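You operate a simulated robot arm through the tools that you are given. There is no shell and no other tool.

You run a simulated two-armed robot. Do the job below in one go: nothing can be reset, and whatever is moved stays where it is left.

Task
Crimp the blue hose to the size on its collar.
Fine: stand it in the crimper die, set the size dial and shut the yellow guard; pump to the green, let the crimper lever up, then open the crimper valve.

The check looks at the end state, three seconds after you hand in, the way a careful person would. Anything else that was tipped, shoved, dropped, spilled or broken makes it a failure.

Robot
Two 6-joint arms with two-finger grippers on one trunk that stands fixed in place. Base frame: the origin is at the foot of the trunk, x ahead of it, y to its left, z up. Lengths are in mm, angles in rad, forces in N, time in s.
The left shoulder is at [30, 178, 1113], the right one opposite. With the tool pointing down near the work surface each hand reaches from about 520 to 820 mm from the base axis, measured 20 degrees to its own side. Payload 2.54 kg a hand.
The tool frame of a hand sits at the grasp point between the pads (the TCP): z along the fingers, y along the line on which they close. The tips reach 30 mm beyond it. The gripper opens to 116 mm; its body begins 95 mm behind the TCP.
Orientation is that of the tool frame in the base frame, as [roll, pitch, yaw] about the fixed x, y, z axes, in that order (R = Rz(yaw) Ry(pitch) Rx(roll)). With the fingers straight down and closing along the base's y, the tool's x points along the base's -x, its y along +y and its z along -z.

Tools
- The arms move only by the tool servo_tool. It takes "left_rows", "right_rows" or both (then of equal length, played together; a hand with none holds still); each is a list of rows, each a list of 7 numbers: the shift along the tool's x, y, z in m, then the turn, a rotation vector about the tool's x, y, z in rad, then the finger opening in m, from 0 to 0.116. In form: [[tx, ty, tz, wx, wy, wz, claw], ...]. A call has 1 to 20 rows; each row is the pose to reach, as a shift and turn from the pose commanded when the call began, along the tool's axes at that moment. Each row takes 0.2 s and may step no farther than 50 mm and 0.15 rad from the row before; otherwise, or with a gripper value out of range, the whole call is refused. Where a pose cannot be reached the arm comes as near as it can. A force on the tool above 40 N (or 10 N above the force at the start of the call, whichever is more), or a blocked arm, ends the call early, and 0.2 s more pass. Each finger travels about 153 mm/s and halts on what it meets, pressing with about 27 N; the grip force reading is that of the motor and also rises with nothing between the fingers. The clock runs only during rows and for 0.2 s after the last one: add rows that repeat a pose to give the fingers time. The reply holds the time, the measured pose of the TCP, the force on the tool along the base axes, the opening and the grip force, in the units named above and with some noise, with the torque about the TCP (base axes, N m) and any sound that the robot's microphone picked up.
- Cameras (640 x 400 px; columns grow to the right, rows downward): "scene" is now at [52.6, -14.9, 1820.5]; the picture's right is [-0.08, -1.00, 0.00], its down [-0.73, 0.06, -0.68] and it looks along [0.68, -0.05, -0.73] (base axes); focal length 310 px, centre (320, 200). "left" rides on the left gripper at [69, 15, -122] in its tool frame; the picture's right is [-0.22, 0.98, 0.00], its down [-0.83, -0.18, -0.53] and it looks along [-0.52, -0.12, 0.85] (tool axes); focal length 251 px, centre (320, 200). "right" rides on the right gripper at [69, -15, -122] in its tool frame; the picture's right is [0.21, 0.98, 0.00], its down [-0.83, 0.18, -0.53] and it looks along [-0.52, 0.11, 0.85] (tool axes); focal length 251 px, centre (320, 200). There is no depth. A picture from a camera that has moved, and an enlarged one, comes with that camera's place and axes in the base frame and with its lens. The place of the scene camera against the robot may be out by one fixed shift of up to 25 mm in any direction.
- get_image(camera): a new picture of that camera. No time passes.
- raise_lower(by): moves the trunk up (or, below 0, down) by that many mm; the arms and the scene camera ride with it, the base frame stays. It gives what a move gives, with no picture.
- aim_head(pan, tilt): turns the head with the scene camera to pan (to the left, within 2.496 rad either way) and tilt (down, from -0.506 to 1.204), counted from straight ahead of the robot. It gives what a move gives.
- close_up(camera, box): a new picture of the part [left, top, right, bottom] of that camera's present view, enlarged. No time passes.
- hand_in(): hands the job in; it is judged then, once.

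Places have to be worked out from the pictures, the camera data and where the tool is seen. Open the grippers and draw the arms clear of the work before you hand the job in, unless the task says otherwise.

The tools are called after ">>>" by a JSON object that holds its "name" and its "arguments". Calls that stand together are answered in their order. servo_tool: Moves the arms, as the interface text tells. Its arguments: {"type":"object","properties":{"left_rows":{"type":"array"},"right_rows":{"type":"array"}},"required":[]} The other tools are called the same way: raise_lower (by) moves the trunk up or down; aim_head (pan, tilt) turns the head that bears the scene camera; get_image (camera) takes a picture; close_up (camera, box) takes an enlarged picture of a part of a camera's view; hand_in () hands the job in.

At the start:

```text
time: 0.0
left_tcp_pos: [502.3, 280.0, 1324.5]
left_tcp_rot: [3.14, 0.0, -3.141]
left_wrist_force: [0.5, 0.4, -0.2]
left_moment: [0.01, 0.0, 0.02]
left_finger_gap: 115.9
left_grasp_force: 0.1
right_tcp_pos: [458.9, -188.0, 1416.9]
right_tcp_rot: [3.141, 0.0, 3.141]
right_wrist_force: [0.0, -0.2, 0.1]
right_moment: [0.02, 0.02, -0.01]
right_finger_gap: 116.0
right_grasp_force: 0.0
trunk travel left (down, up): [-325.0, 215.0]
head pan, tilt (commanded): [-0.079, 0.822]
```

scene: 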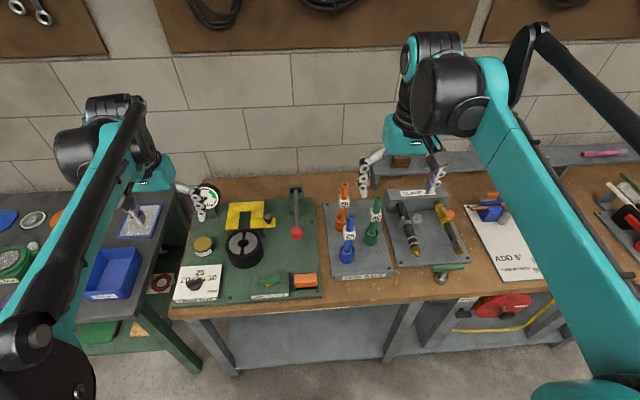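
right: 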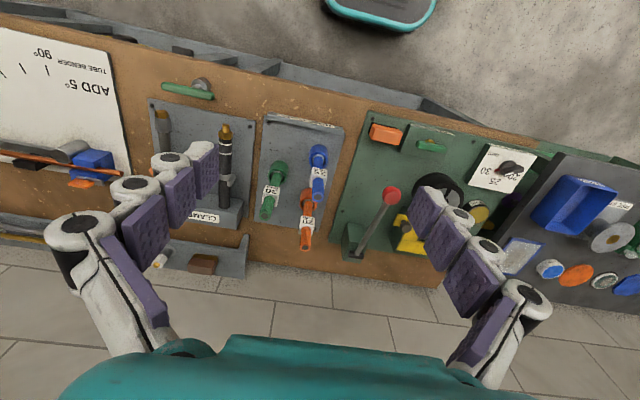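
left: 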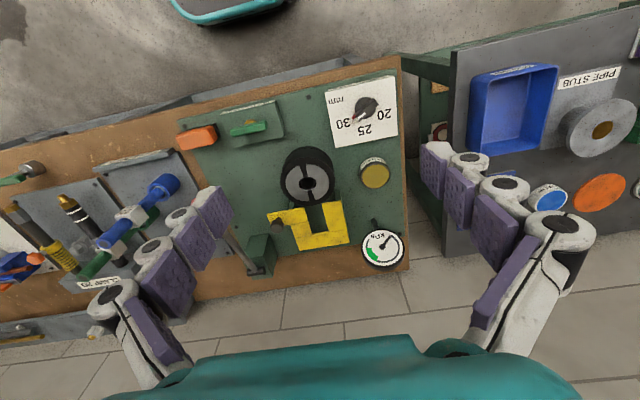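

The first pictures show a crimper on a green plate at the left centre, with a hose rack beside it. I'll take enlarged views to read the labels and see the parts.

>>> {"name": "close_up", "arguments": {"camera": "scene", "box": [160, 170, 340, 310]}}

>>> {"name": "close_up", "arguments": {"camera": "scene", "box": [310, 170, 480, 290]}}

>>> {"name": "close_up", "arguments": {"camera": "left", "box": [160, 60, 420, 280]}}

>>> {"name": "close_up", "arguments": {"camera": "right", "box": [240, 100, 460, 280]}}

```text
2.86 times, centred on (250, 240) of scene
camera zoom: at [52.6, -14.9, 1820.5], right [-0.08, -1.0, 0.0], down [-0.73, 0.06, -0.68], along [0.68, -0.05, -0.73], focal length 884 px, centre (520, 86)
```

zoom: 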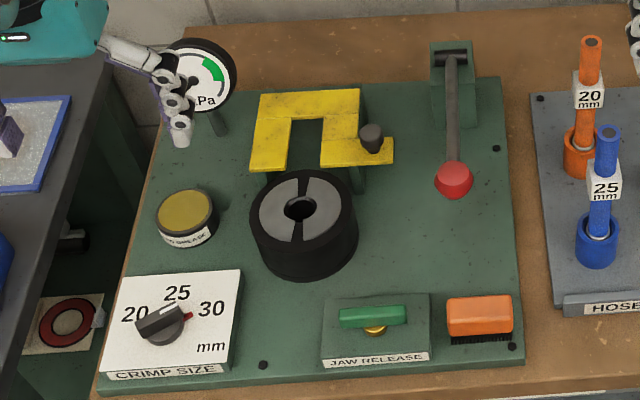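

```text
3.33 times, centred on (395, 230) of scene
camera zoom: at [52.6, -14.9, 1820.5], right [-0.08, -1.0, 0.0], down [-0.73, 0.06, -0.68], along [0.68, -0.05, -0.73], focal length 1032 px, centre (70, 100)
```

zoom: 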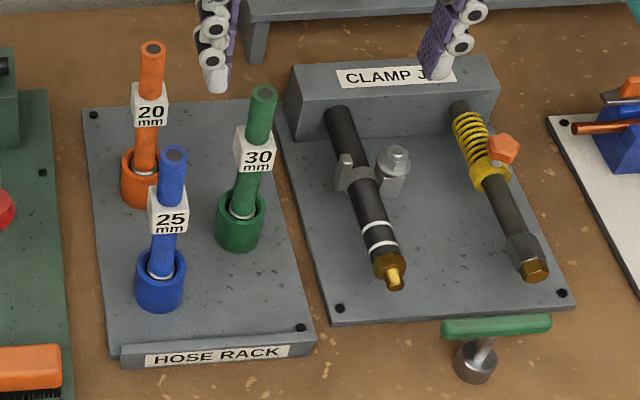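

```text
1.82 times, centred on (290, 170) of left
camera zoom: at [433.6, 295.3, 1446.7], right [0.22, 0.98, 0.0], down [0.83, -0.18, 0.53], along [0.52, -0.12, -0.85], focal length 457 px, centre (374, 254)
```

zoom: 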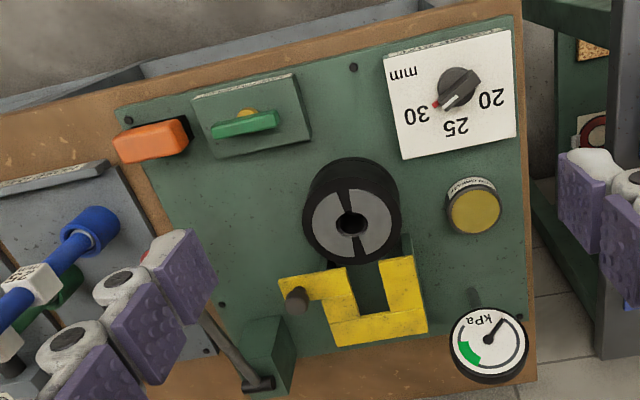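

```text
2.22 times, centred on (350, 190) of right
camera zoom: at [389.0, -203.1, 1538.6], right [-0.21, 0.98, 0.0], down [0.83, 0.18, 0.53], along [0.52, 0.11, -0.85], focal length 559 px, centre (253, 222)
```

zoom: 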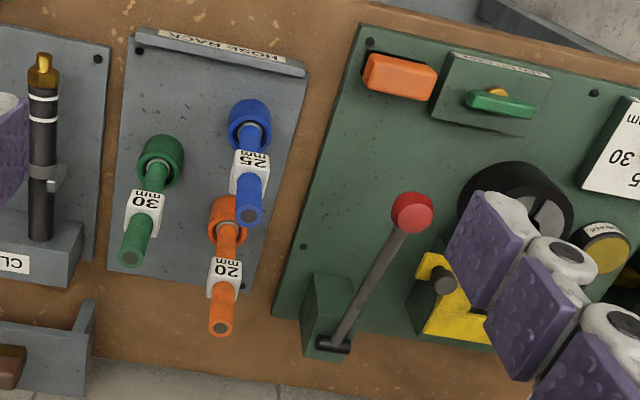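

The blue hose's collar reads 25 mm, while the dial pointer seems to be near 30. I'll zoom in on the dial, guard, valve, gauge and lever to learn the mechanisms.

>>> {"name": "close_up", "arguments": {"camera": "scene", "box": [170, 255, 250, 305]}}

>>> {"name": "close_up", "arguments": {"camera": "scene", "box": [215, 190, 295, 240]}}

>>> {"name": "close_up", "arguments": {"camera": "scene", "box": [245, 250, 325, 300]}}

>>> {"name": "close_up", "arguments": {"camera": "left", "box": [250, 140, 410, 280]}}

>>> {"name": "close_up", "arguments": {"camera": "left", "box": [310, 70, 410, 150]}}

```text
8.00 times, centred on (210, 280) of scene
camera zoom: at [52.6, -14.9, 1820.5], right [-0.08, -1.0, 0.0], down [-0.73, 0.06, -0.68], along [0.68, -0.05, -0.73], focal length 2476 px, centre (1200, -440)
```

zoom: 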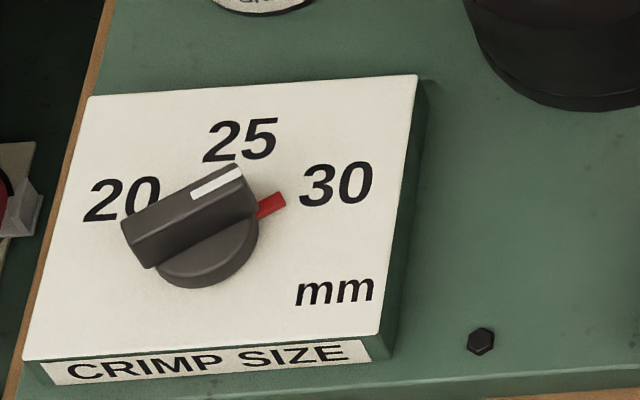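

```text
8.00 times, centred on (255, 215) of scene
camera zoom: at [52.6, -14.9, 1820.5], right [-0.08, -1.0, 0.0], down [-0.73, 0.06, -0.68], along [0.68, -0.05, -0.73], focal length 2476 px, centre (840, 80)
```

zoom: 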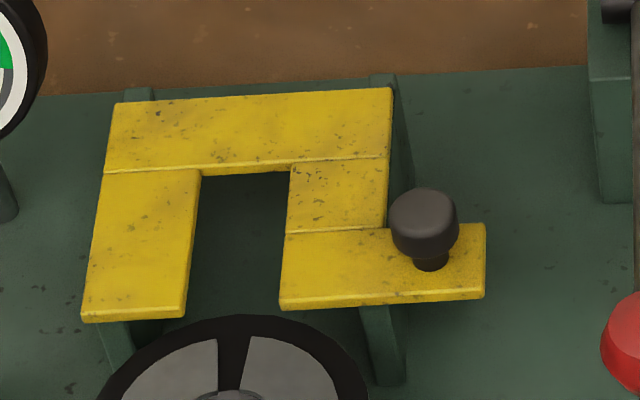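

```text
8.00 times, centred on (285, 275) of scene
camera zoom: at [52.6, -14.9, 1820.5], right [-0.08, -1.0, 0.0], down [-0.73, 0.06, -0.68], along [0.68, -0.05, -0.73], focal length 2476 px, centre (600, -400)
```

zoom: 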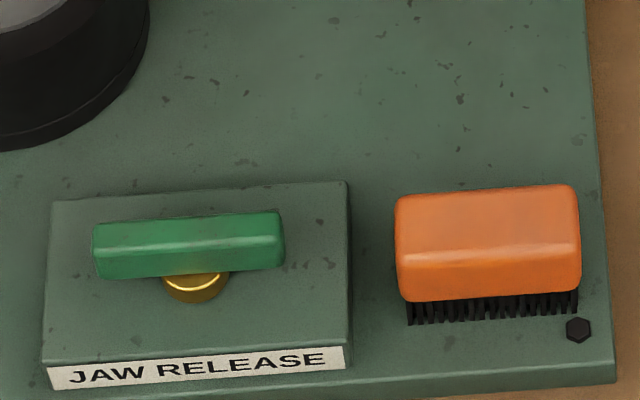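

```text
2.86 times, centred on (330, 210) of left
camera zoom: at [433.6, 295.3, 1446.7], right [0.22, 0.98, 0.0], down [0.83, -0.18, 0.53], along [0.52, -0.12, -0.85], focal length 718 px, centre (291, 171)
```

zoom: 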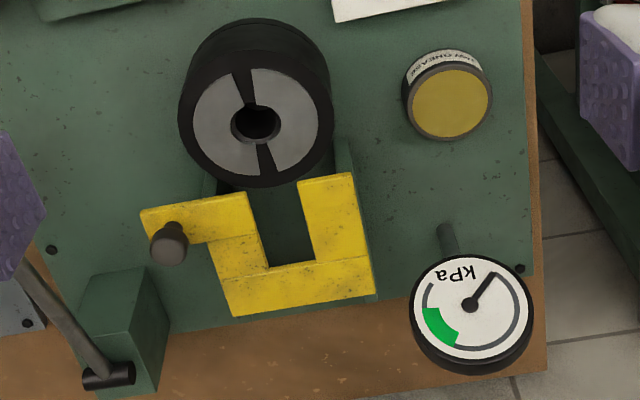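

```text
5.00 times, centred on (360, 110) of left
camera zoom: at [433.6, 295.3, 1446.7], right [0.22, 0.98, 0.0], down [0.83, -0.18, 0.53], along [0.52, -0.12, -0.85], focal length 1257 px, centre (120, 650)
```

zoom: 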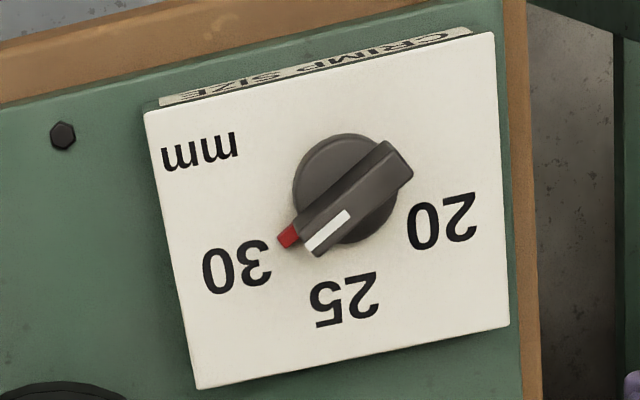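

The pointer is at 30, the guard looks like a sliding U plate on two rails, and the lever pivots at the far end of the plate. I'll zoom in on the hose, the die and the gauge.

>>> {"name": "close_up", "arguments": {"camera": "scene", "box": [320, 175, 400, 285]}}

>>> {"name": "close_up", "arguments": {"camera": "right", "box": [260, 135, 350, 260]}}

>>> {"name": "close_up", "arguments": {"camera": "left", "box": [260, 135, 360, 215]}}

>>> {"name": "close_up", "arguments": {"camera": "scene", "box": [220, 215, 300, 275]}}

>>> {"name": "close_up", "arguments": {"camera": "scene", "box": [185, 175, 245, 225]}}

>>> {"name": "close_up", "arguments": {"camera": "scene", "box": [270, 175, 330, 245]}}

```text
3.64 times, centred on (360, 230) of scene
camera zoom: at [52.6, -14.9, 1820.5], right [-0.08, -1.0, 0.0], down [-0.73, 0.06, -0.68], along [0.68, -0.05, -0.73], focal length 1126 px, centre (174, 91)
```

zoom: 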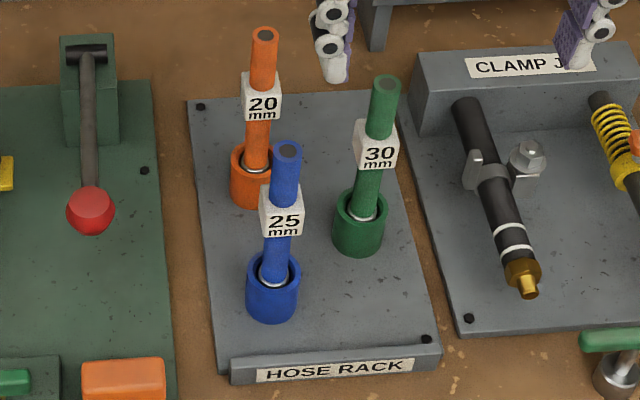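

```text
3.20 times, centred on (305, 198) of right
camera zoom: at [389.0, -203.1, 1538.6], right [-0.21, 0.98, 0.0], down [0.83, 0.18, 0.53], along [0.52, 0.11, -0.85], focal length 805 px, centre (368, 208)
```

zoom: 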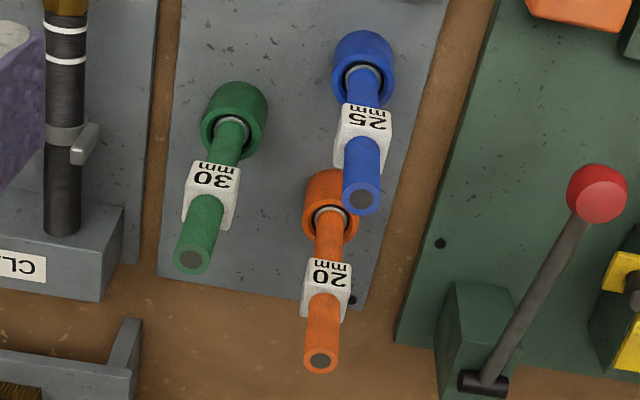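

```text
5.00 times, centred on (310, 175) of left
camera zoom: at [433.6, 295.3, 1446.7], right [0.22, 0.98, 0.0], down [0.83, -0.18, 0.53], along [0.52, -0.12, -0.85], focal length 1257 px, centre (370, 325)
```

zoom: 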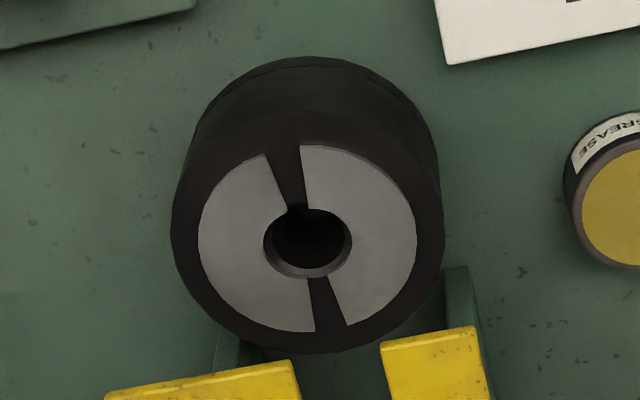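

```text
6.67 times, centred on (260, 245) of scene
camera zoom: at [52.6, -14.9, 1820.5], right [-0.08, -1.0, 0.0], down [-0.73, 0.06, -0.68], along [0.68, -0.05, -0.73], focal length 2064 px, centre (720, -100)
```

zoom: 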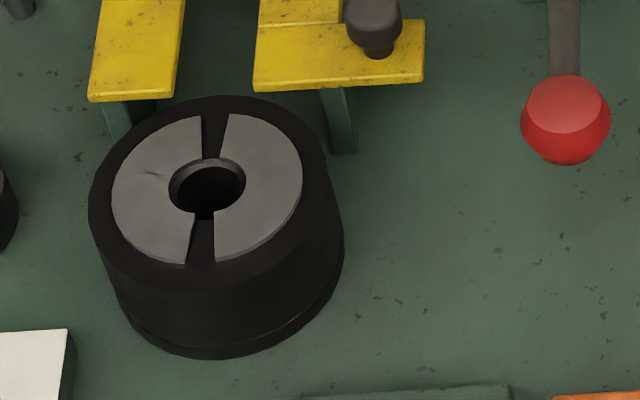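

```text
8.00 times, centred on (215, 200) of scene
camera zoom: at [52.6, -14.9, 1820.5], right [-0.08, -1.0, 0.0], down [-0.73, 0.06, -0.68], along [0.68, -0.05, -0.73], focal length 2476 px, centre (1160, 200)
```

zoom: 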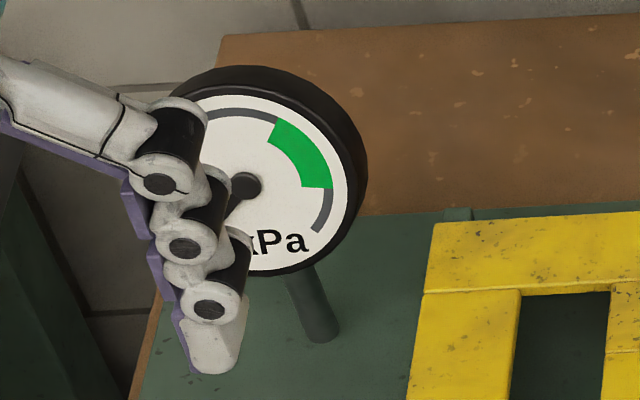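

```text
5.71 times, centred on (300, 210) of scene
camera zoom: at [52.6, -14.9, 1820.5], right [-0.08, -1.0, 0.0], down [-0.73, 0.06, -0.68], along [0.68, -0.05, -0.73], focal length 1769 px, centre (434, 143)
```

zoom: 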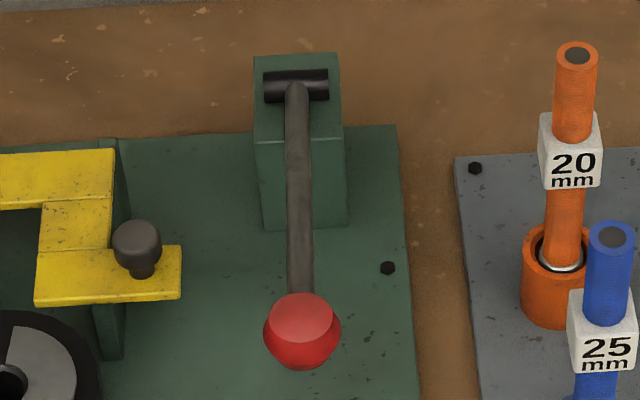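

The blue hose stands in a rack cup at about [649, -153], with its top near z 1100, and the die is at about [693, 207, 940]. I'll swing the right hand to its own side to free the middle and get a second viewpoint. The left hand moves toward the middle to look at the hose and lever.

>>> {"name": "servo_tool", "arguments": {"right_rows": [[0, -0.05, 0, 0, 0, 0, 0.116], [0, -0.1, 0.02, 0, 0, 0, 0.116], [0, -0.15, 0.04, 0, 0, 0, 0.116], [0, -0.2, 0.06, 0, 0, 0, 0.116], [0, -0.2, 0.06, 0, 0, 0, 0.116]], "left_rows": [[0, -0.04, 0, 0, 0, 0, 0.116], [0, -0.08, 0.0, 0, 0, 0, 0.116], [0, -0.12, 0.0, 0, 0, 0, 0.116], [0, -0.16, 0.0, 0, 0, 0, 0.116], [0, -0.16, 0.0, 0, 0, 0, 0.116]]}}

```text
refused: row 2 steps farther than a row can; nothing moved
```

A step was slightly too long, so I'll use shorter ones for the same move.

>>> {"name": "servo_tool", "arguments": {"right_rows": [[0, -0.04, 0.01, 0, 0, 0, 0.116], [0, -0.08, 0.02, 0, 0, 0, 0.116], [0, -0.12, 0.03, 0, 0, 0, 0.116], [0, -0.16, 0.04, 0, 0, 0, 0.116], [0, -0.2, 0.05, 0, 0, 0, 0.116], [0, -0.2, 0.05, 0, 0, 0, 0.116]], "left_rows": [[0, -0.03, 0, 0, 0, 0, 0.116], [0, -0.06, 0.0, 0, 0, 0, 0.116], [0, -0.09, 0.0, 0, 0, 0, 0.116], [0, -0.12, 0.0, 0, 0, 0, 0.116], [0, -0.16, 0.0, 0, 0, 0, 0.116], [0, -0.16, 0.0, 0, 0, 0, 0.116]]}}

>>> {"name": "get_image", "arguments": {"camera": "left"}}

>>> {"name": "get_image", "arguments": {"camera": "right"}}

>>> {"name": "get_image", "arguments": {"camera": "scene"}}

```text
time: 1.4
left_tcp_pos: [503.8, 122.2, 1324.4]
left_tcp_rot: [-3.14, -0.001, -3.141]
left_wrist_force: [0.1, 0.4, 0.3]
left_moment: [-0.02, -0.03, -0.02]
left_finger_gap: 115.9
left_grasp_force: 0.1
right_tcp_pos: [458.8, -387.6, 1365.7]
right_tcp_rot: [-3.138, -0.001, -3.141]
right_wrist_force: [-0.5, 1.2, 0.6]
right_moment: [-0.02, 0.02, 0.01]
right_finger_gap: 116.0
right_grasp_force: 0.0
trunk travel left (down, up): [-325.0, 215.0]
head pan, tilt (commanded): [-0.079, 0.822]
```

```text
taken
camera left: at [434.7, 137.8, 1447.3], right [0.22, 0.98, 0.0], down [0.83, -0.18, 0.53], along [0.52, -0.12, -0.85], focal length 251 px, centre (320, 200)
```

left: 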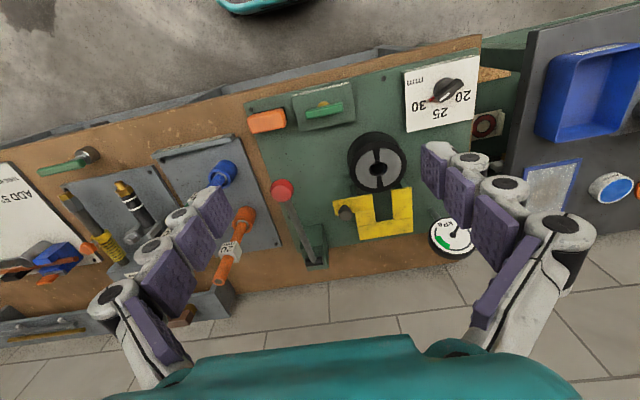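

```text
taken
camera right: at [389.3, -402.8, 1487.2], right [-0.21, 0.98, 0.0], down [0.83, 0.18, 0.53], along [0.52, 0.11, -0.85], focal length 251 px, centre (320, 200)
```

right: 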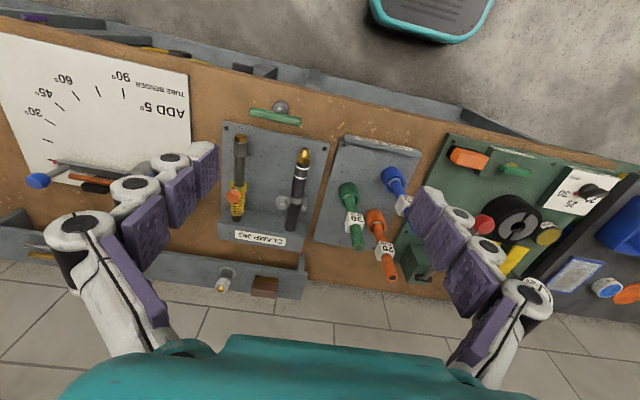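

```text
taken
camera scene: at [52.0, -12.7, 1820.6], right [-0.08, -1.0, 0.0], down [-0.73, 0.06, -0.68], along [0.68, -0.06, -0.73], focal length 310 px, centre (320, 200)
```

scene: 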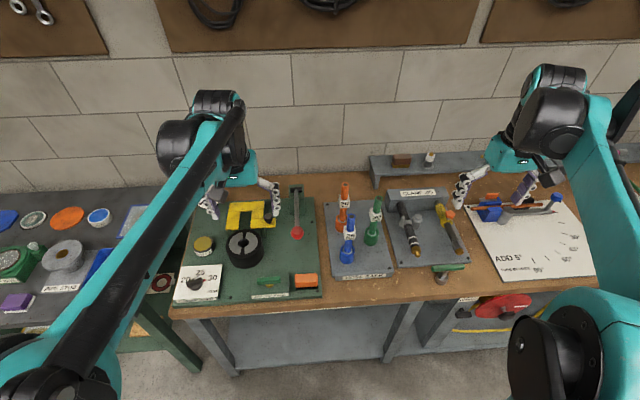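

The baseline shifted cleanly. I'll take zooms from the new left viewpoint to triangulate the die, guard knob, dial, valve and lever ball.

>>> {"name": "close_up", "arguments": {"camera": "left", "box": [320, 110, 440, 200]}}

>>> {"name": "close_up", "arguments": {"camera": "left", "box": [400, 60, 480, 130]}}

>>> {"name": "close_up", "arguments": {"camera": "left", "box": [240, 80, 360, 140]}}

>>> {"name": "close_up", "arguments": {"camera": "left", "box": [320, 170, 480, 270]}}

>>> {"name": "close_up", "arguments": {"camera": "left", "box": [180, 140, 340, 300]}}

>>> {"name": "close_up", "arguments": {"camera": "right", "box": [310, 130, 430, 290]}}

```text
4.44 times, centred on (380, 155) of left
camera zoom: at [434.7, 137.8, 1447.3], right [0.22, 0.98, 0.0], down [0.83, -0.18, 0.53], along [0.52, -0.12, -0.85], focal length 1118 px, centre (53, 400)
```

zoom: 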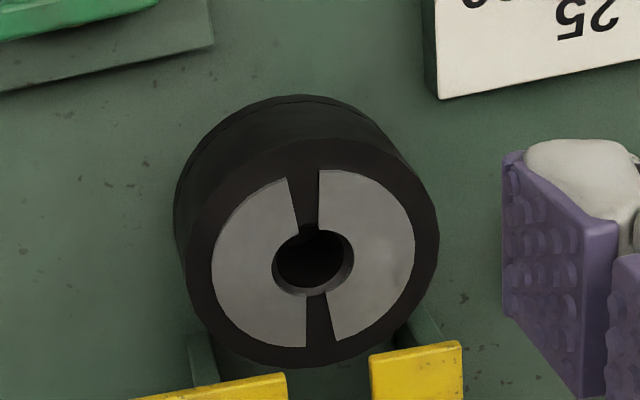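

```text
5.71 times, centred on (440, 95) of left
camera zoom: at [434.7, 137.8, 1447.3], right [0.22, 0.98, 0.0], down [0.83, -0.18, 0.53], along [0.52, -0.12, -0.85], focal length 1437 px, centre (-366, 800)
```

zoom: 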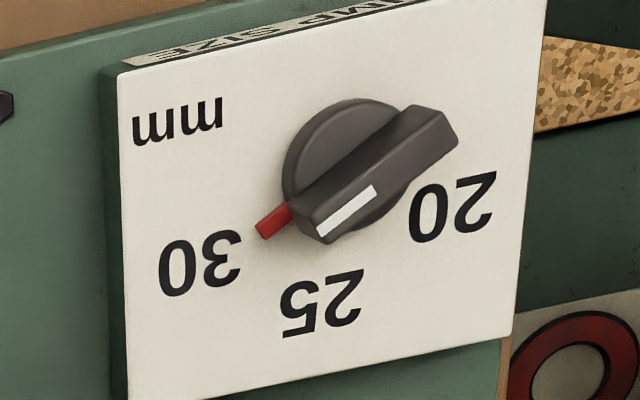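

```text
5.33 times, centred on (300, 110) of left
camera zoom: at [434.7, 137.8, 1447.3], right [0.22, 0.98, 0.0], down [0.83, -0.18, 0.53], along [0.52, -0.12, -0.85], focal length 1341 px, centre (427, 680)
```

zoom: 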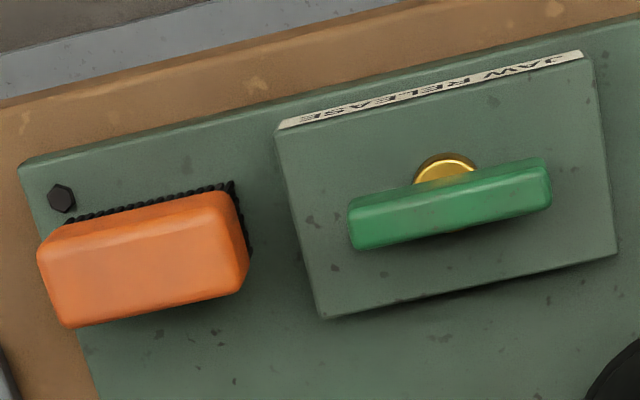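

```text
4.00 times, centred on (400, 220) of left
camera zoom: at [434.7, 137.8, 1447.3], right [0.22, 0.98, 0.0], down [0.83, -0.18, 0.53], along [0.52, -0.12, -0.85], focal length 1006 px, centre (0, 120)
```

zoom: 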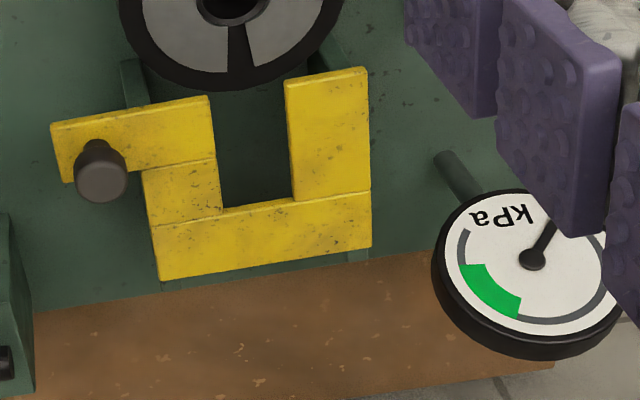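

```text
2.50 times, centred on (260, 220) of left
camera zoom: at [434.7, 137.8, 1447.3], right [0.22, 0.98, 0.0], down [0.83, -0.18, 0.53], along [0.52, -0.12, -0.85], focal length 629 px, centre (470, 150)
```

zoom: 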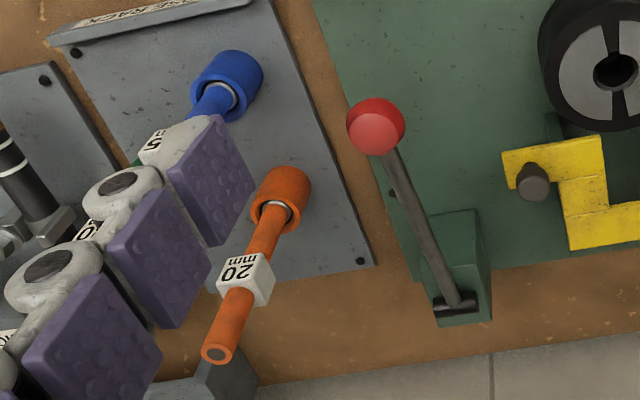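

```text
2.50 times, centred on (370, 210) of right
camera zoom: at [389.3, -402.8, 1487.2], right [-0.21, 0.98, 0.0], down [0.83, 0.18, 0.53], along [0.52, 0.11, -0.85], focal length 629 px, centre (195, 175)
```

zoom: 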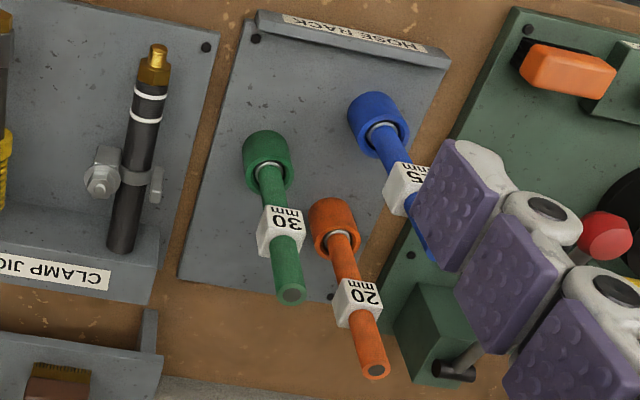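

From two left-hand views I get: die mouth ≈ [688, 211, 950], ball ≈ [644, 20, 1046], guard knob ≈ [762, 122, 989], dial ≈ [562, 359, 928], valve handle ≈ [546, 121, 937] and blue hose axis ≈ [646, -151] with its top at 1107. I'll move the left hand high above the blue hose to test its reach.

>>> {"name": "servo_tool", "arguments": {"left_rows": [[-0.02, -0.04, 0, 0, 0, 0, 0.08], [-0.04, -0.08, 0, 0, 0, 0, 0.08], [-0.06, -0.12, 0, 0, 0, 0, 0.08], [-0.08, -0.16, 0, 0, 0, 0, 0.08], [-0.1, -0.2, 0, 0, 0, 0, 0.08], [-0.12, -0.24, 0, 0, 0, 0, 0.08], [-0.142, -0.273, 0, 0, 0, 0, 0.08], [-0.142, -0.273, 0, 0, 0, 0, 0.08], [-0.142, -0.273, 0, 0, 0, 0, 0.08]]}}

>>> {"name": "get_image", "arguments": {"camera": "left"}}

>>> {"name": "get_image", "arguments": {"camera": "scene"}}

```text
time: 3.4
left_tcp_pos: [645.3, -152.7, 1322.6]
left_tcp_rot: [3.141, 0.001, 3.139]
left_wrist_force: [0.6, -0.1, -0.3]
left_moment: [0.03, 0.01, 0.04]
left_finger_gap: 80.0
left_grasp_force: 0.1
right_tcp_pos: [460.9, -389.9, 1364.3]
right_tcp_rot: [-3.141, 0.001, 3.141]
right_wrist_force: [0.2, -0.1, 0.5]
right_moment: [0.0, 0.0, 0.03]
right_finger_gap: 116.1
right_grasp_force: 0.1
trunk travel left (down, up): [-325.0, 215.0]
head pan, tilt (commanded): [-0.079, 0.822]
```

```text
taken
camera left: at [576.3, -137.2, 1446.6], right [0.22, 0.98, 0.0], down [0.83, -0.18, 0.53], along [0.52, -0.11, -0.85], focal length 251 px, centre (320, 200)
```

left: 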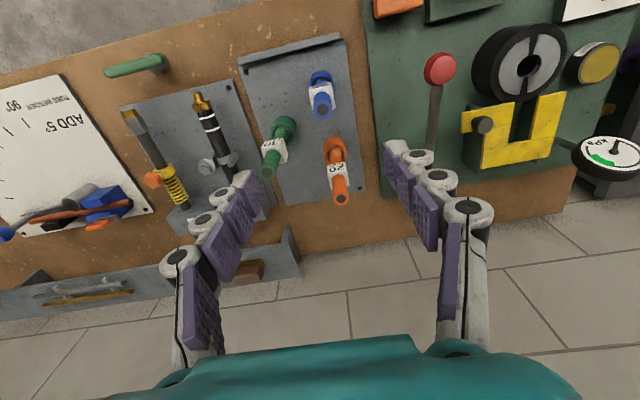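

```text
taken
camera scene: at [53.3, -15.8, 1820.5], right [-0.08, -1.0, 0.0], down [-0.73, 0.06, -0.68], along [0.68, -0.05, -0.73], focal length 310 px, centre (320, 200)
```

scene: 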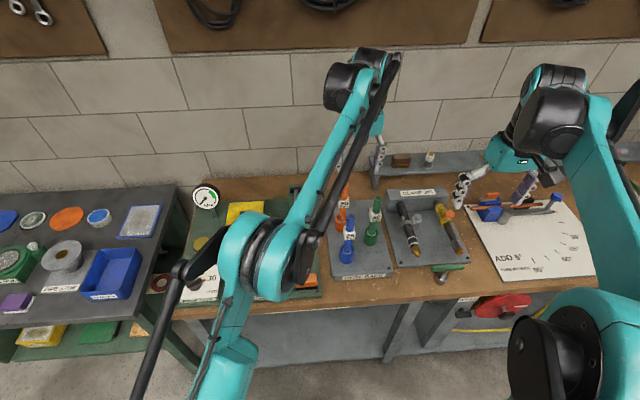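

The left hand reached the point above the hose. I'll zoom in to check the alignment and to refine positions from this nearer viewpoint.

>>> {"name": "close_up", "arguments": {"camera": "left", "box": [280, 50, 380, 130]}}

>>> {"name": "close_up", "arguments": {"camera": "left", "box": [440, 20, 600, 180]}}

```text
5.00 times, centred on (330, 90) of left
camera zoom: at [576.3, -137.2, 1446.6], right [0.22, 0.98, 0.0], down [0.83, -0.18, 0.53], along [0.52, -0.11, -0.85], focal length 1257 px, centre (270, 750)
```

zoom: 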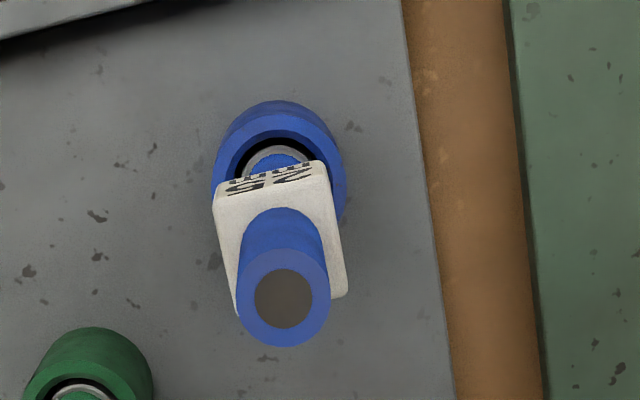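

```text
2.50 times, centred on (520, 100) of left
camera zoom: at [576.3, -137.2, 1446.6], right [0.22, 0.98, 0.0], down [0.83, -0.18, 0.53], along [0.52, -0.11, -0.85], focal length 629 px, centre (-180, 450)
```

zoom: 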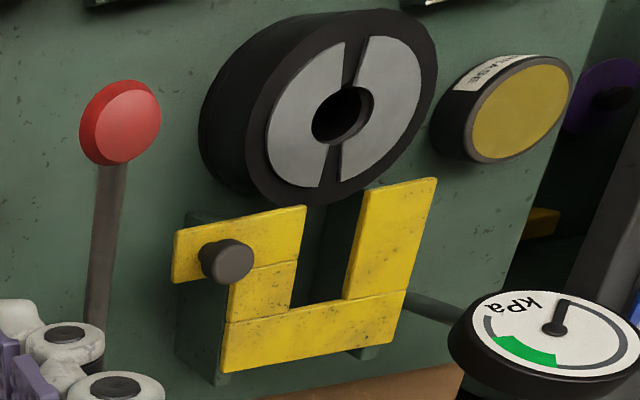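

The hose top is near [650, -150, 1101], and the collar sides line up with y. I'll come down to just above it and check before enclosing the hose.

>>> {"name": "servo_tool", "arguments": {"left_rows": [[-0.001, 0.001, 0.045, 0, 0, 0, 0.07], [-0.002, 0.002, 0.09, 0, 0, 0, 0.07], [-0.003, 0.002, 0.135, 0, 0, 0, 0.07], [-0.004, 0.002, 0.18, 0, 0, 0, 0.07], [-0.004, 0.002, 0.18, 0, 0, 0, 0.07], [-0.004, 0.002, 0.18, 0, 0, 0, 0.07]]}}

>>> {"name": "get_image", "arguments": {"camera": "left"}}

```text
time: 4.8
left_tcp_pos: [649.1, -149.8, 1141.9]
left_tcp_rot: [-3.141, -0.002, -3.141]
left_wrist_force: [0.2, -0.2, 0.4]
left_moment: [0.01, 0.02, 0.03]
left_finger_gap: 69.9
left_grasp_force: 0.1
right_tcp_pos: [459.6, -389.5, 1365.0]
right_tcp_rot: [-3.141, 0.001, -3.141]
right_wrist_force: [0.0, 0.5, -0.6]
right_moment: [0.0, 0.01, -0.01]
right_finger_gap: 116.1
right_grasp_force: 0.0
trunk travel left (down, up): [-325.0, 215.0]
head pan, tilt (commanded): [-0.079, 0.822]
```

```text
taken
camera left: at [580.1, -134.6, 1264.8], right [0.22, 0.98, 0.0], down [0.83, -0.18, 0.53], along [0.52, -0.11, -0.85], focal length 251 px, centre (320, 200)
```

left: 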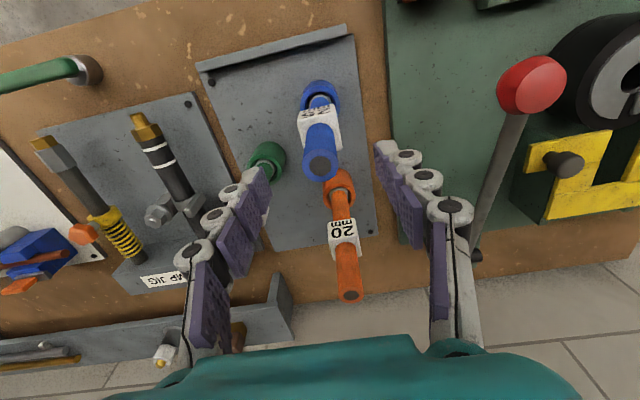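

Alignment is good: the hose top sits between the pads. I'll descend so the tips stop just above the collar, then close on the hose.

>>> {"name": "servo_tool", "arguments": {"left_rows": [[0, 0, 0.03, 0, 0, 0, 0.07], [0, 0, 0.06, 0, 0, 0, 0.07], [0, 0, 0.06, 0, 0, 0, 0.05], [0, 0, 0.06, 0, 0, 0, 0.02], [0, 0, 0.06, 0, 0, 0, 0.01], [0, 0, 0.06, 0, 0, 0, 0.01]]}}

>>> {"name": "get_image", "arguments": {"camera": "left"}}

>>> {"name": "close_up", "arguments": {"camera": "scene", "box": [300, 150, 440, 290]}}

```text
time: 6.2
left_tcp_pos: [648.5, -152.2, 1083.4]
left_tcp_rot: [-3.142, -0.001, -3.141]
left_wrist_force: [-0.6, 0.0, 2.7]
left_moment: [0.0, 0.07, -0.01]
left_finger_gap: 23.8
left_grasp_force: 26.3
right_tcp_pos: [459.3, -388.1, 1364.3]
right_tcp_rot: [3.141, 0.001, -3.142]
right_wrist_force: [0.1, -0.1, 0.0]
right_moment: [-0.03, 0.02, 0.03]
right_finger_gap: 115.9
right_grasp_force: 0.1
trunk travel left (down, up): [-325.0, 215.0]
head pan, tilt (commanded): [-0.079, 0.822]
```

```text
taken
camera left: at [580.1, -136.1, 1206.5], right [0.22, 0.98, 0.0], down [0.83, -0.18, 0.53], along [0.52, -0.11, -0.85], focal length 251 px, centre (320, 200)
```

left: 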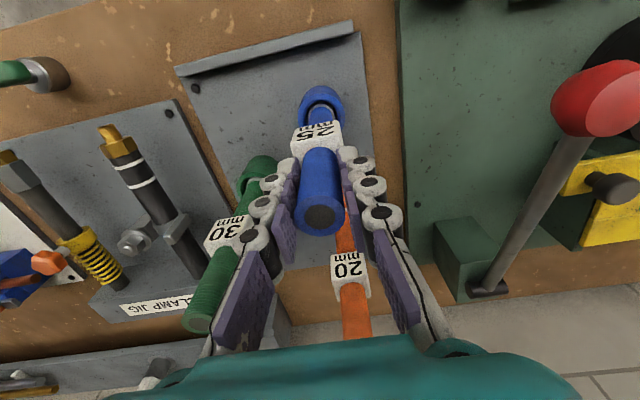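

```text
2.86 times, centred on (370, 220) of scene
camera zoom: at [52.3, -15.0, 1820.6], right [-0.08, -1.0, 0.0], down [-0.73, 0.06, -0.68], along [0.68, -0.05, -0.73], focal length 884 px, centre (177, 143)
```

zoom: 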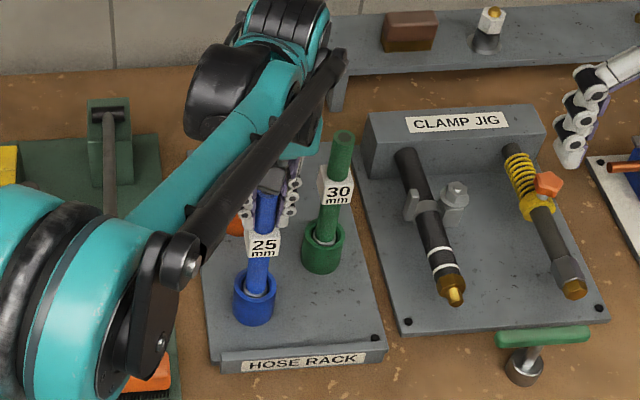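

The hose is gripped at 23.8 mm with firm force. I'll lift it straight up out of the cup, well above the lever ball and neighbouring hoses.

>>> {"name": "servo_tool", "arguments": {"left_rows": [[0, 0, -0.015, 0, 0, 0, 0.01], [0, 0, -0.035, 0, 0, 0, 0.01], [0, 0, -0.065, 0, 0, 0, 0.01], [0, 0, -0.1, 0, 0, 0, 0.01], [0, 0, -0.14, 0, 0, 0, 0.01], [0, 0, -0.18, 0, 0, 0, 0.01], [0, 0, -0.22, 0, 0, 0, 0.01], [0, 0, -0.245, 0, 0, 0, 0.01], [0, 0, -0.245, 0, 0, 0, 0.01]]}}

>>> {"name": "get_image", "arguments": {"camera": "left"}}

>>> {"name": "close_up", "arguments": {"camera": "scene", "box": [280, 100, 440, 290]}}

>>> {"name": "get_image", "arguments": {"camera": "right"}}

```text
time: 8.2
left_tcp_pos: [648.6, -152.2, 1329.6]
left_tcp_rot: [3.141, -0.001, 3.141]
left_wrist_force: [1.0, 0.6, -2.2]
left_moment: [-0.01, 0.05, 0.01]
left_finger_gap: 24.3
left_grasp_force: 27.4
right_tcp_pos: [460.2, -389.1, 1364.6]
right_tcp_rot: [-3.141, 0.0, 3.141]
right_wrist_force: [0.2, -0.6, -0.3]
right_moment: [0.0, 0.03, 0.03]
right_finger_gap: 116.0
right_grasp_force: 0.0
trunk travel left (down, up): [-325.0, 215.0]
head pan, tilt (commanded): [-0.079, 0.822]
```

```text
taken
camera left: at [580.3, -137.9, 1451.4], right [0.22, 0.98, 0.0], down [0.83, -0.18, 0.53], along [0.52, -0.11, -0.85], focal length 251 px, centre (320, 200)
```

left: 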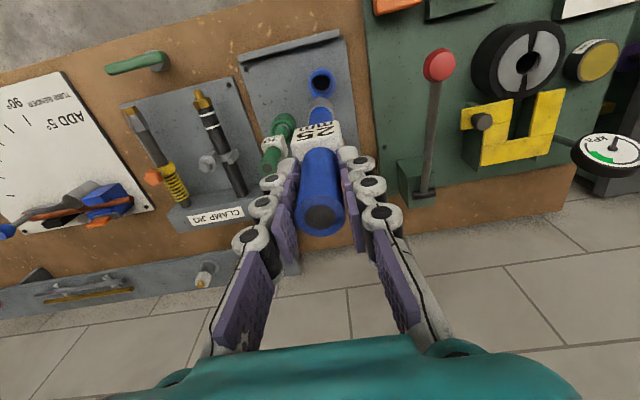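

```text
2.11 times, centred on (360, 195) of scene
camera zoom: at [52.8, -15.0, 1820.5], right [-0.08, -1.0, 0.0], down [-0.73, 0.06, -0.68], along [0.68, -0.05, -0.73], focal length 652 px, centre (236, 210)
```

zoom: 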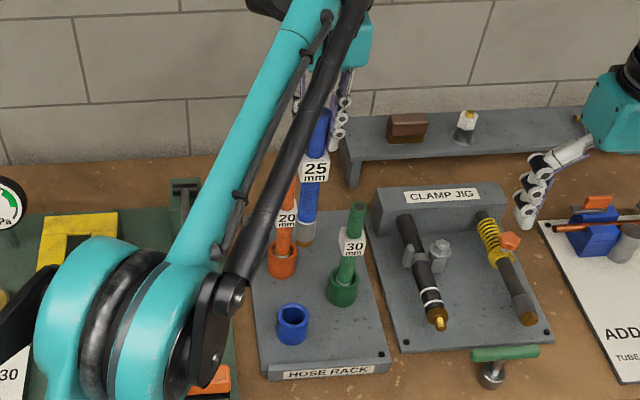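

```text
taken
camera right: at [390.0, -404.3, 1486.6], right [-0.21, 0.98, 0.0], down [0.83, 0.18, 0.53], along [0.52, 0.11, -0.85], focal length 251 px, centre (320, 200)
```

right: 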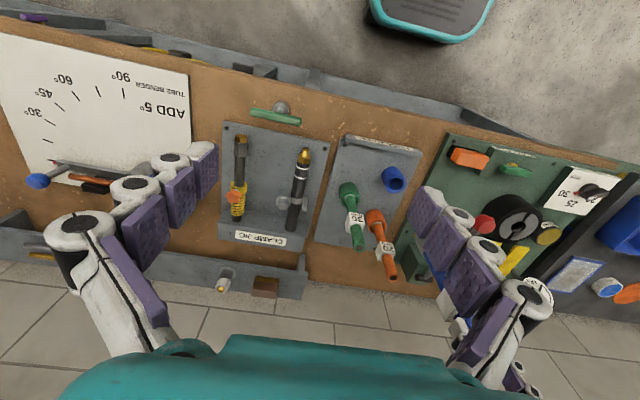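

The hose came out cleanly. I'll zoom in on the ferrule end and the empty cup to learn the hose length and how straight it hangs.

>>> {"name": "close_up", "arguments": {"camera": "left", "box": [270, 60, 370, 160]}}

>>> {"name": "close_up", "arguments": {"camera": "scene", "box": [320, 140, 390, 230]}}

>>> {"name": "close_up", "arguments": {"camera": "left", "box": [460, 10, 580, 110]}}

```text
4.00 times, centred on (320, 110) of left
camera zoom: at [580.3, -137.9, 1451.4], right [0.22, 0.98, 0.0], down [0.83, -0.18, 0.53], along [0.52, -0.11, -0.85], focal length 1006 px, centre (320, 560)
```

zoom: 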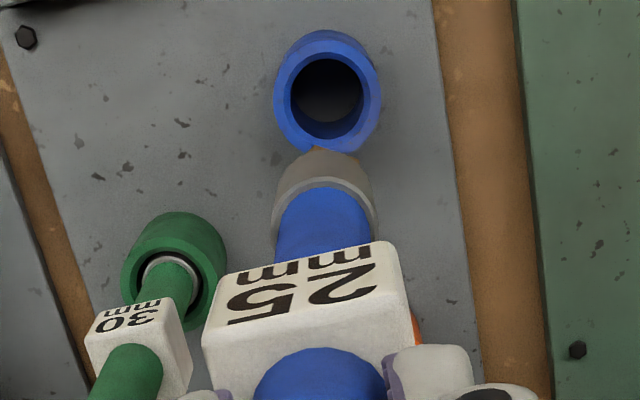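

```text
4.44 times, centred on (355, 185) of scene
camera zoom: at [52.8, -15.0, 1820.5], right [-0.08, -1.0, 0.0], down [-0.73, 0.06, -0.68], along [0.68, -0.05, -0.73], focal length 1376 px, centre (164, 267)
```

zoom: 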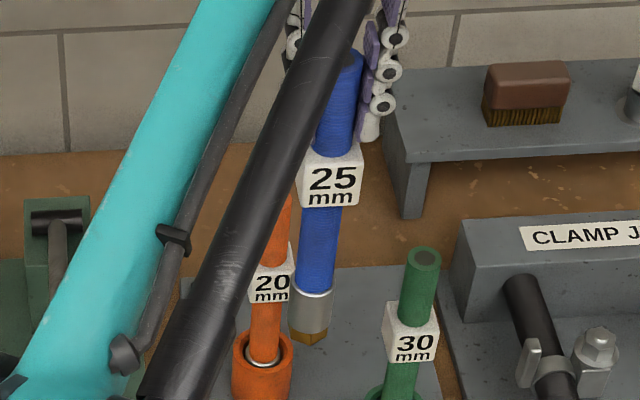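

```text
4.00 times, centred on (520, 60) of left
camera zoom: at [580.3, -137.9, 1451.4], right [0.22, 0.98, 0.0], down [0.83, -0.18, 0.53], along [0.52, -0.11, -0.85], focal length 1006 px, centre (-480, 760)
```

zoom: 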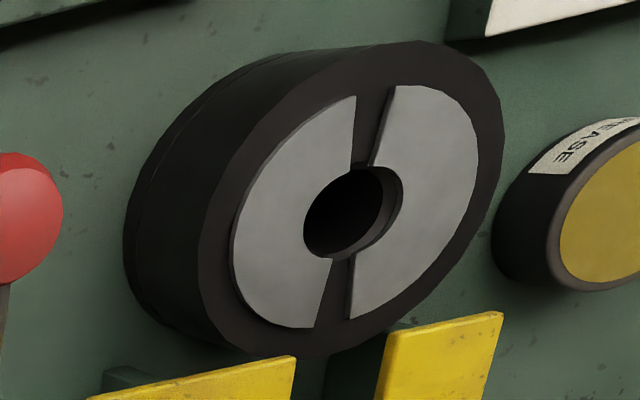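

The hose tip hangs about 231 mm below the TCP, with a ferrule and a tapered nub. I'll carry it at this height over to above the die mouth, clearing the lever ball by about 30 mm.

>>> {"name": "servo_tool", "arguments": {"left_rows": [[-0.002, 0.025, -0.002, 0, 0, 0, 0.01], [-0.006, 0.062, -0.005, 0, 0, 0, 0.01], [-0.01, 0.1, -0.008, 0, 0, 0, 0.01], [-0.014, 0.14, -0.01, 0, 0, 0, 0.01], [-0.018, 0.18, -0.01, 0, 0, 0, 0.01], [-0.022, 0.22, -0.01, 0, 0, 0, 0.01], [-0.026, 0.26, -0.01, 0, 0, 0, 0.01], [-0.03, 0.3, -0.008, 0, 0, 0, 0.01], [-0.035, 0.338, -0.004, 0, 0, 0, 0.01], [-0.0395, 0.363, 0, 0, 0, 0, 0.01], [-0.0395, 0.363, 0, 0, 0, 0, 0.01]]}}

>>> {"name": "get_image", "arguments": {"camera": "left"}}

>>> {"name": "get_image", "arguments": {"camera": "scene"}}

>>> {"name": "get_image", "arguments": {"camera": "right"}}

```text
time: 10.6
left_tcp_pos: [688.6, 211.1, 1330.5]
left_tcp_rot: [-3.141, 0.001, 3.138]
left_wrist_force: [1.0, 0.6, -1.1]
left_moment: [0.01, 0.02, 0.02]
left_finger_gap: 24.0
left_grasp_force: 27.0
right_tcp_pos: [459.6, -389.0, 1364.8]
right_tcp_rot: [-3.14, -0.001, 3.141]
right_wrist_force: [-0.4, -0.1, 1.0]
right_moment: [0.01, -0.01, 0.0]
right_finger_gap: 116.1
right_grasp_force: 0.1
trunk travel left (down, up): [-325.0, 215.0]
head pan, tilt (commanded): [-0.079, 0.822]
```

```text
taken
camera left: at [619.9, 225.9, 1453.4], right [0.22, 0.98, 0.0], down [0.83, -0.18, 0.53], along [0.52, -0.11, -0.85], focal length 251 px, centre (320, 200)
```

left: 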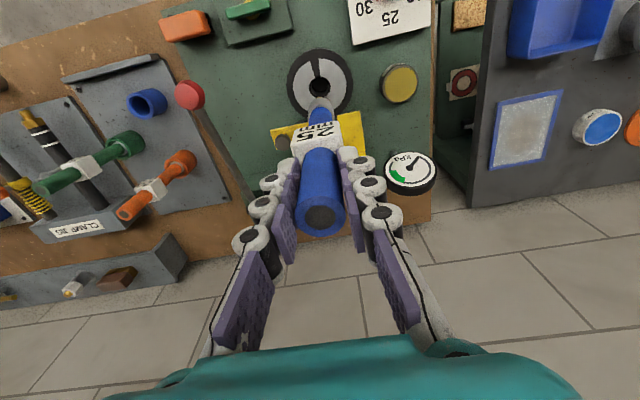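

```text
taken
camera scene: at [52.5, -15.7, 1820.5], right [-0.08, -1.0, 0.0], down [-0.73, 0.06, -0.68], along [0.68, -0.05, -0.73], focal length 310 px, centre (320, 200)
```

scene: 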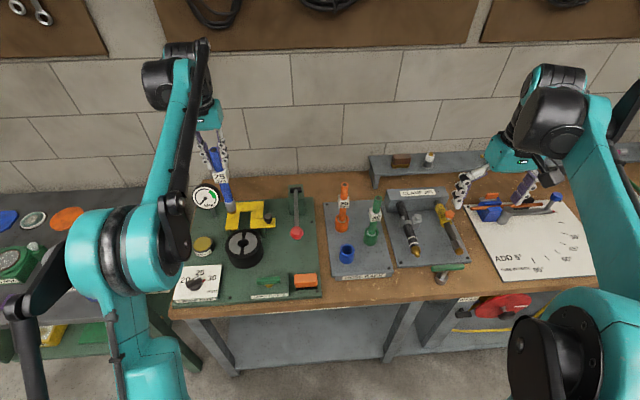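

```text
taken
camera right: at [389.7, -404.9, 1486.6], right [-0.21, 0.98, 0.0], down [0.83, 0.18, 0.53], along [0.52, 0.11, -0.85], focal length 251 px, centre (320, 200)
```

right: 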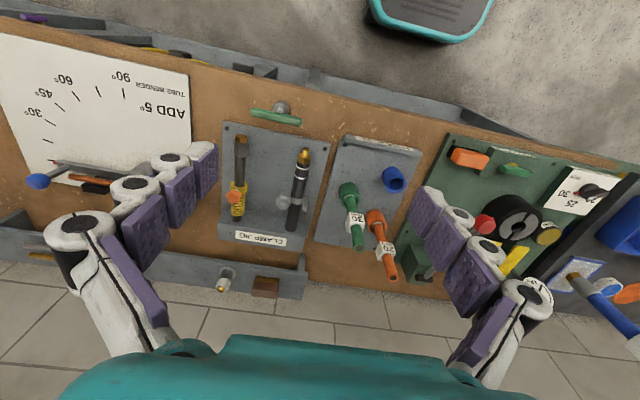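

The hose is above the die, and both the scene and left cameras see the tip and mouth. I'll lower it to leave about 45 mm of gap and compare tip and hole.

>>> {"name": "servo_tool", "arguments": {"left_rows": [[0, 0, 0.035, 0, 0, 0, 0.01], [0, 0, 0.07, 0, 0, 0, 0.01], [0, 0, 0.105, 0, 0, 0, 0.01], [0, 0, 0.105, 0, 0, 0, 0.01]]}}

>>> {"name": "close_up", "arguments": {"camera": "left", "box": [260, 40, 380, 160]}}

>>> {"name": "close_up", "arguments": {"camera": "scene", "box": [200, 160, 290, 270]}}

```text
time: 11.6
left_tcp_pos: [688.7, 210.0, 1225.8]
left_tcp_rot: [3.141, -0.001, 3.141]
left_wrist_force: [0.1, 0.4, -1.7]
left_moment: [-0.03, 0.0, 0.0]
left_finger_gap: 24.0
left_grasp_force: 26.8
right_tcp_pos: [458.9, -389.9, 1364.7]
right_tcp_rot: [3.141, -0.002, -3.141]
right_wrist_force: [0.1, 0.5, 0.7]
right_moment: [-0.01, -0.05, 0.04]
right_finger_gap: 116.2
right_grasp_force: 0.1
trunk travel left (down, up): [-325.0, 215.0]
head pan, tilt (commanded): [-0.079, 0.822]
```

```text
3.33 times, centred on (320, 100) of left
camera zoom: at [619.9, 225.8, 1348.0], right [0.22, 0.98, 0.0], down [0.83, -0.18, 0.53], along [0.52, -0.11, -0.85], focal length 838 px, centre (320, 533)
```

zoom: 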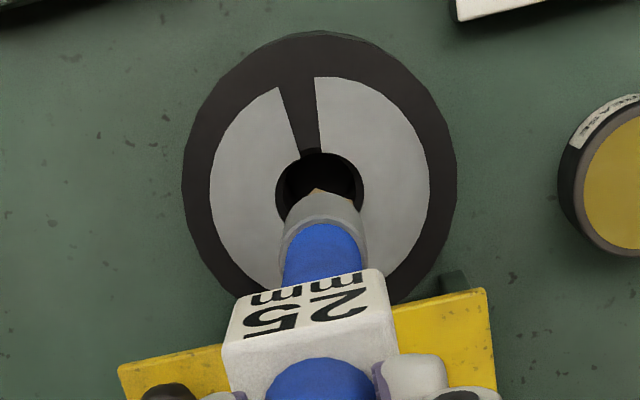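

```text
3.64 times, centred on (245, 215) of scene
camera zoom: at [52.3, -15.1, 1820.6], right [-0.08, -1.0, 0.0], down [-0.73, 0.06, -0.68], along [0.68, -0.05, -0.73], focal length 1126 px, centre (593, 146)
```

zoom: 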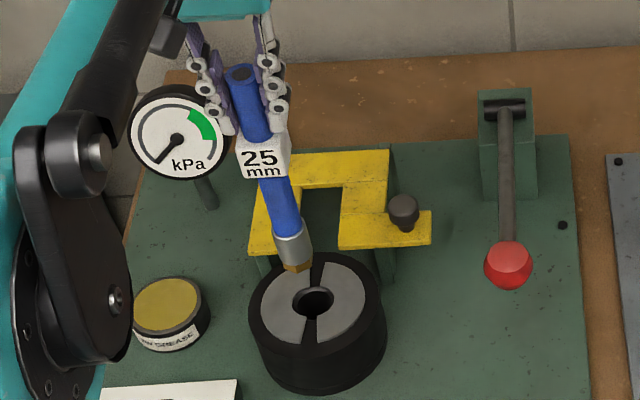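

The left view shows the tip nearly centred over the hole. I'll zoom further in both views to measure the remaining offset.

>>> {"name": "close_up", "arguments": {"camera": "scene", "box": [225, 210, 275, 260]}}

>>> {"name": "close_up", "arguments": {"camera": "left", "box": [295, 75, 345, 125]}}

```text
8.00 times, centred on (250, 235) of scene
camera zoom: at [52.3, -15.1, 1820.6], right [-0.08, -1.0, 0.0], down [-0.73, 0.06, -0.68], along [0.68, -0.05, -0.73], focal length 2476 px, centre (880, -80)
```

zoom: 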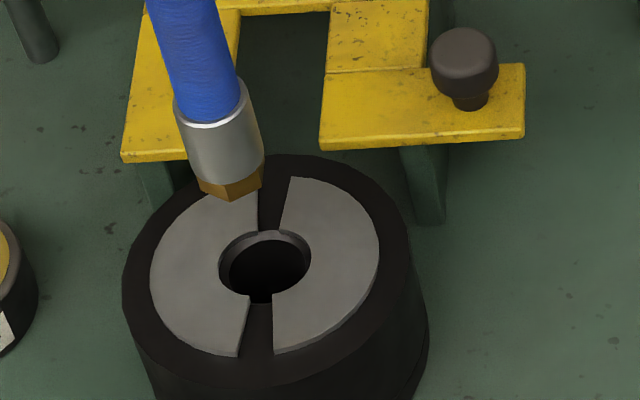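

```text
8.00 times, centred on (320, 100) of left
camera zoom: at [619.9, 225.8, 1348.0], right [0.22, 0.98, 0.0], down [0.83, -0.18, 0.53], along [0.52, -0.11, -0.85], focal length 2012 px, centre (320, 1000)
```

zoom: 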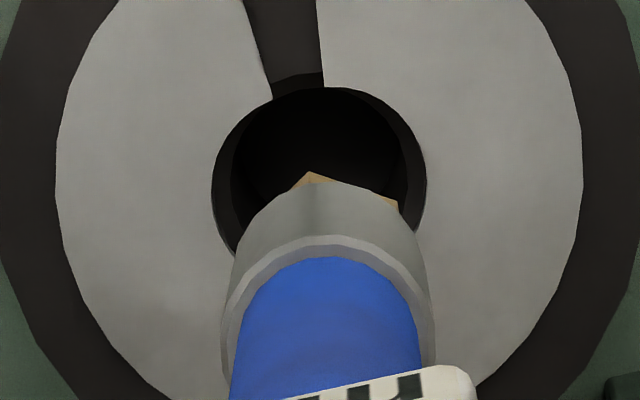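

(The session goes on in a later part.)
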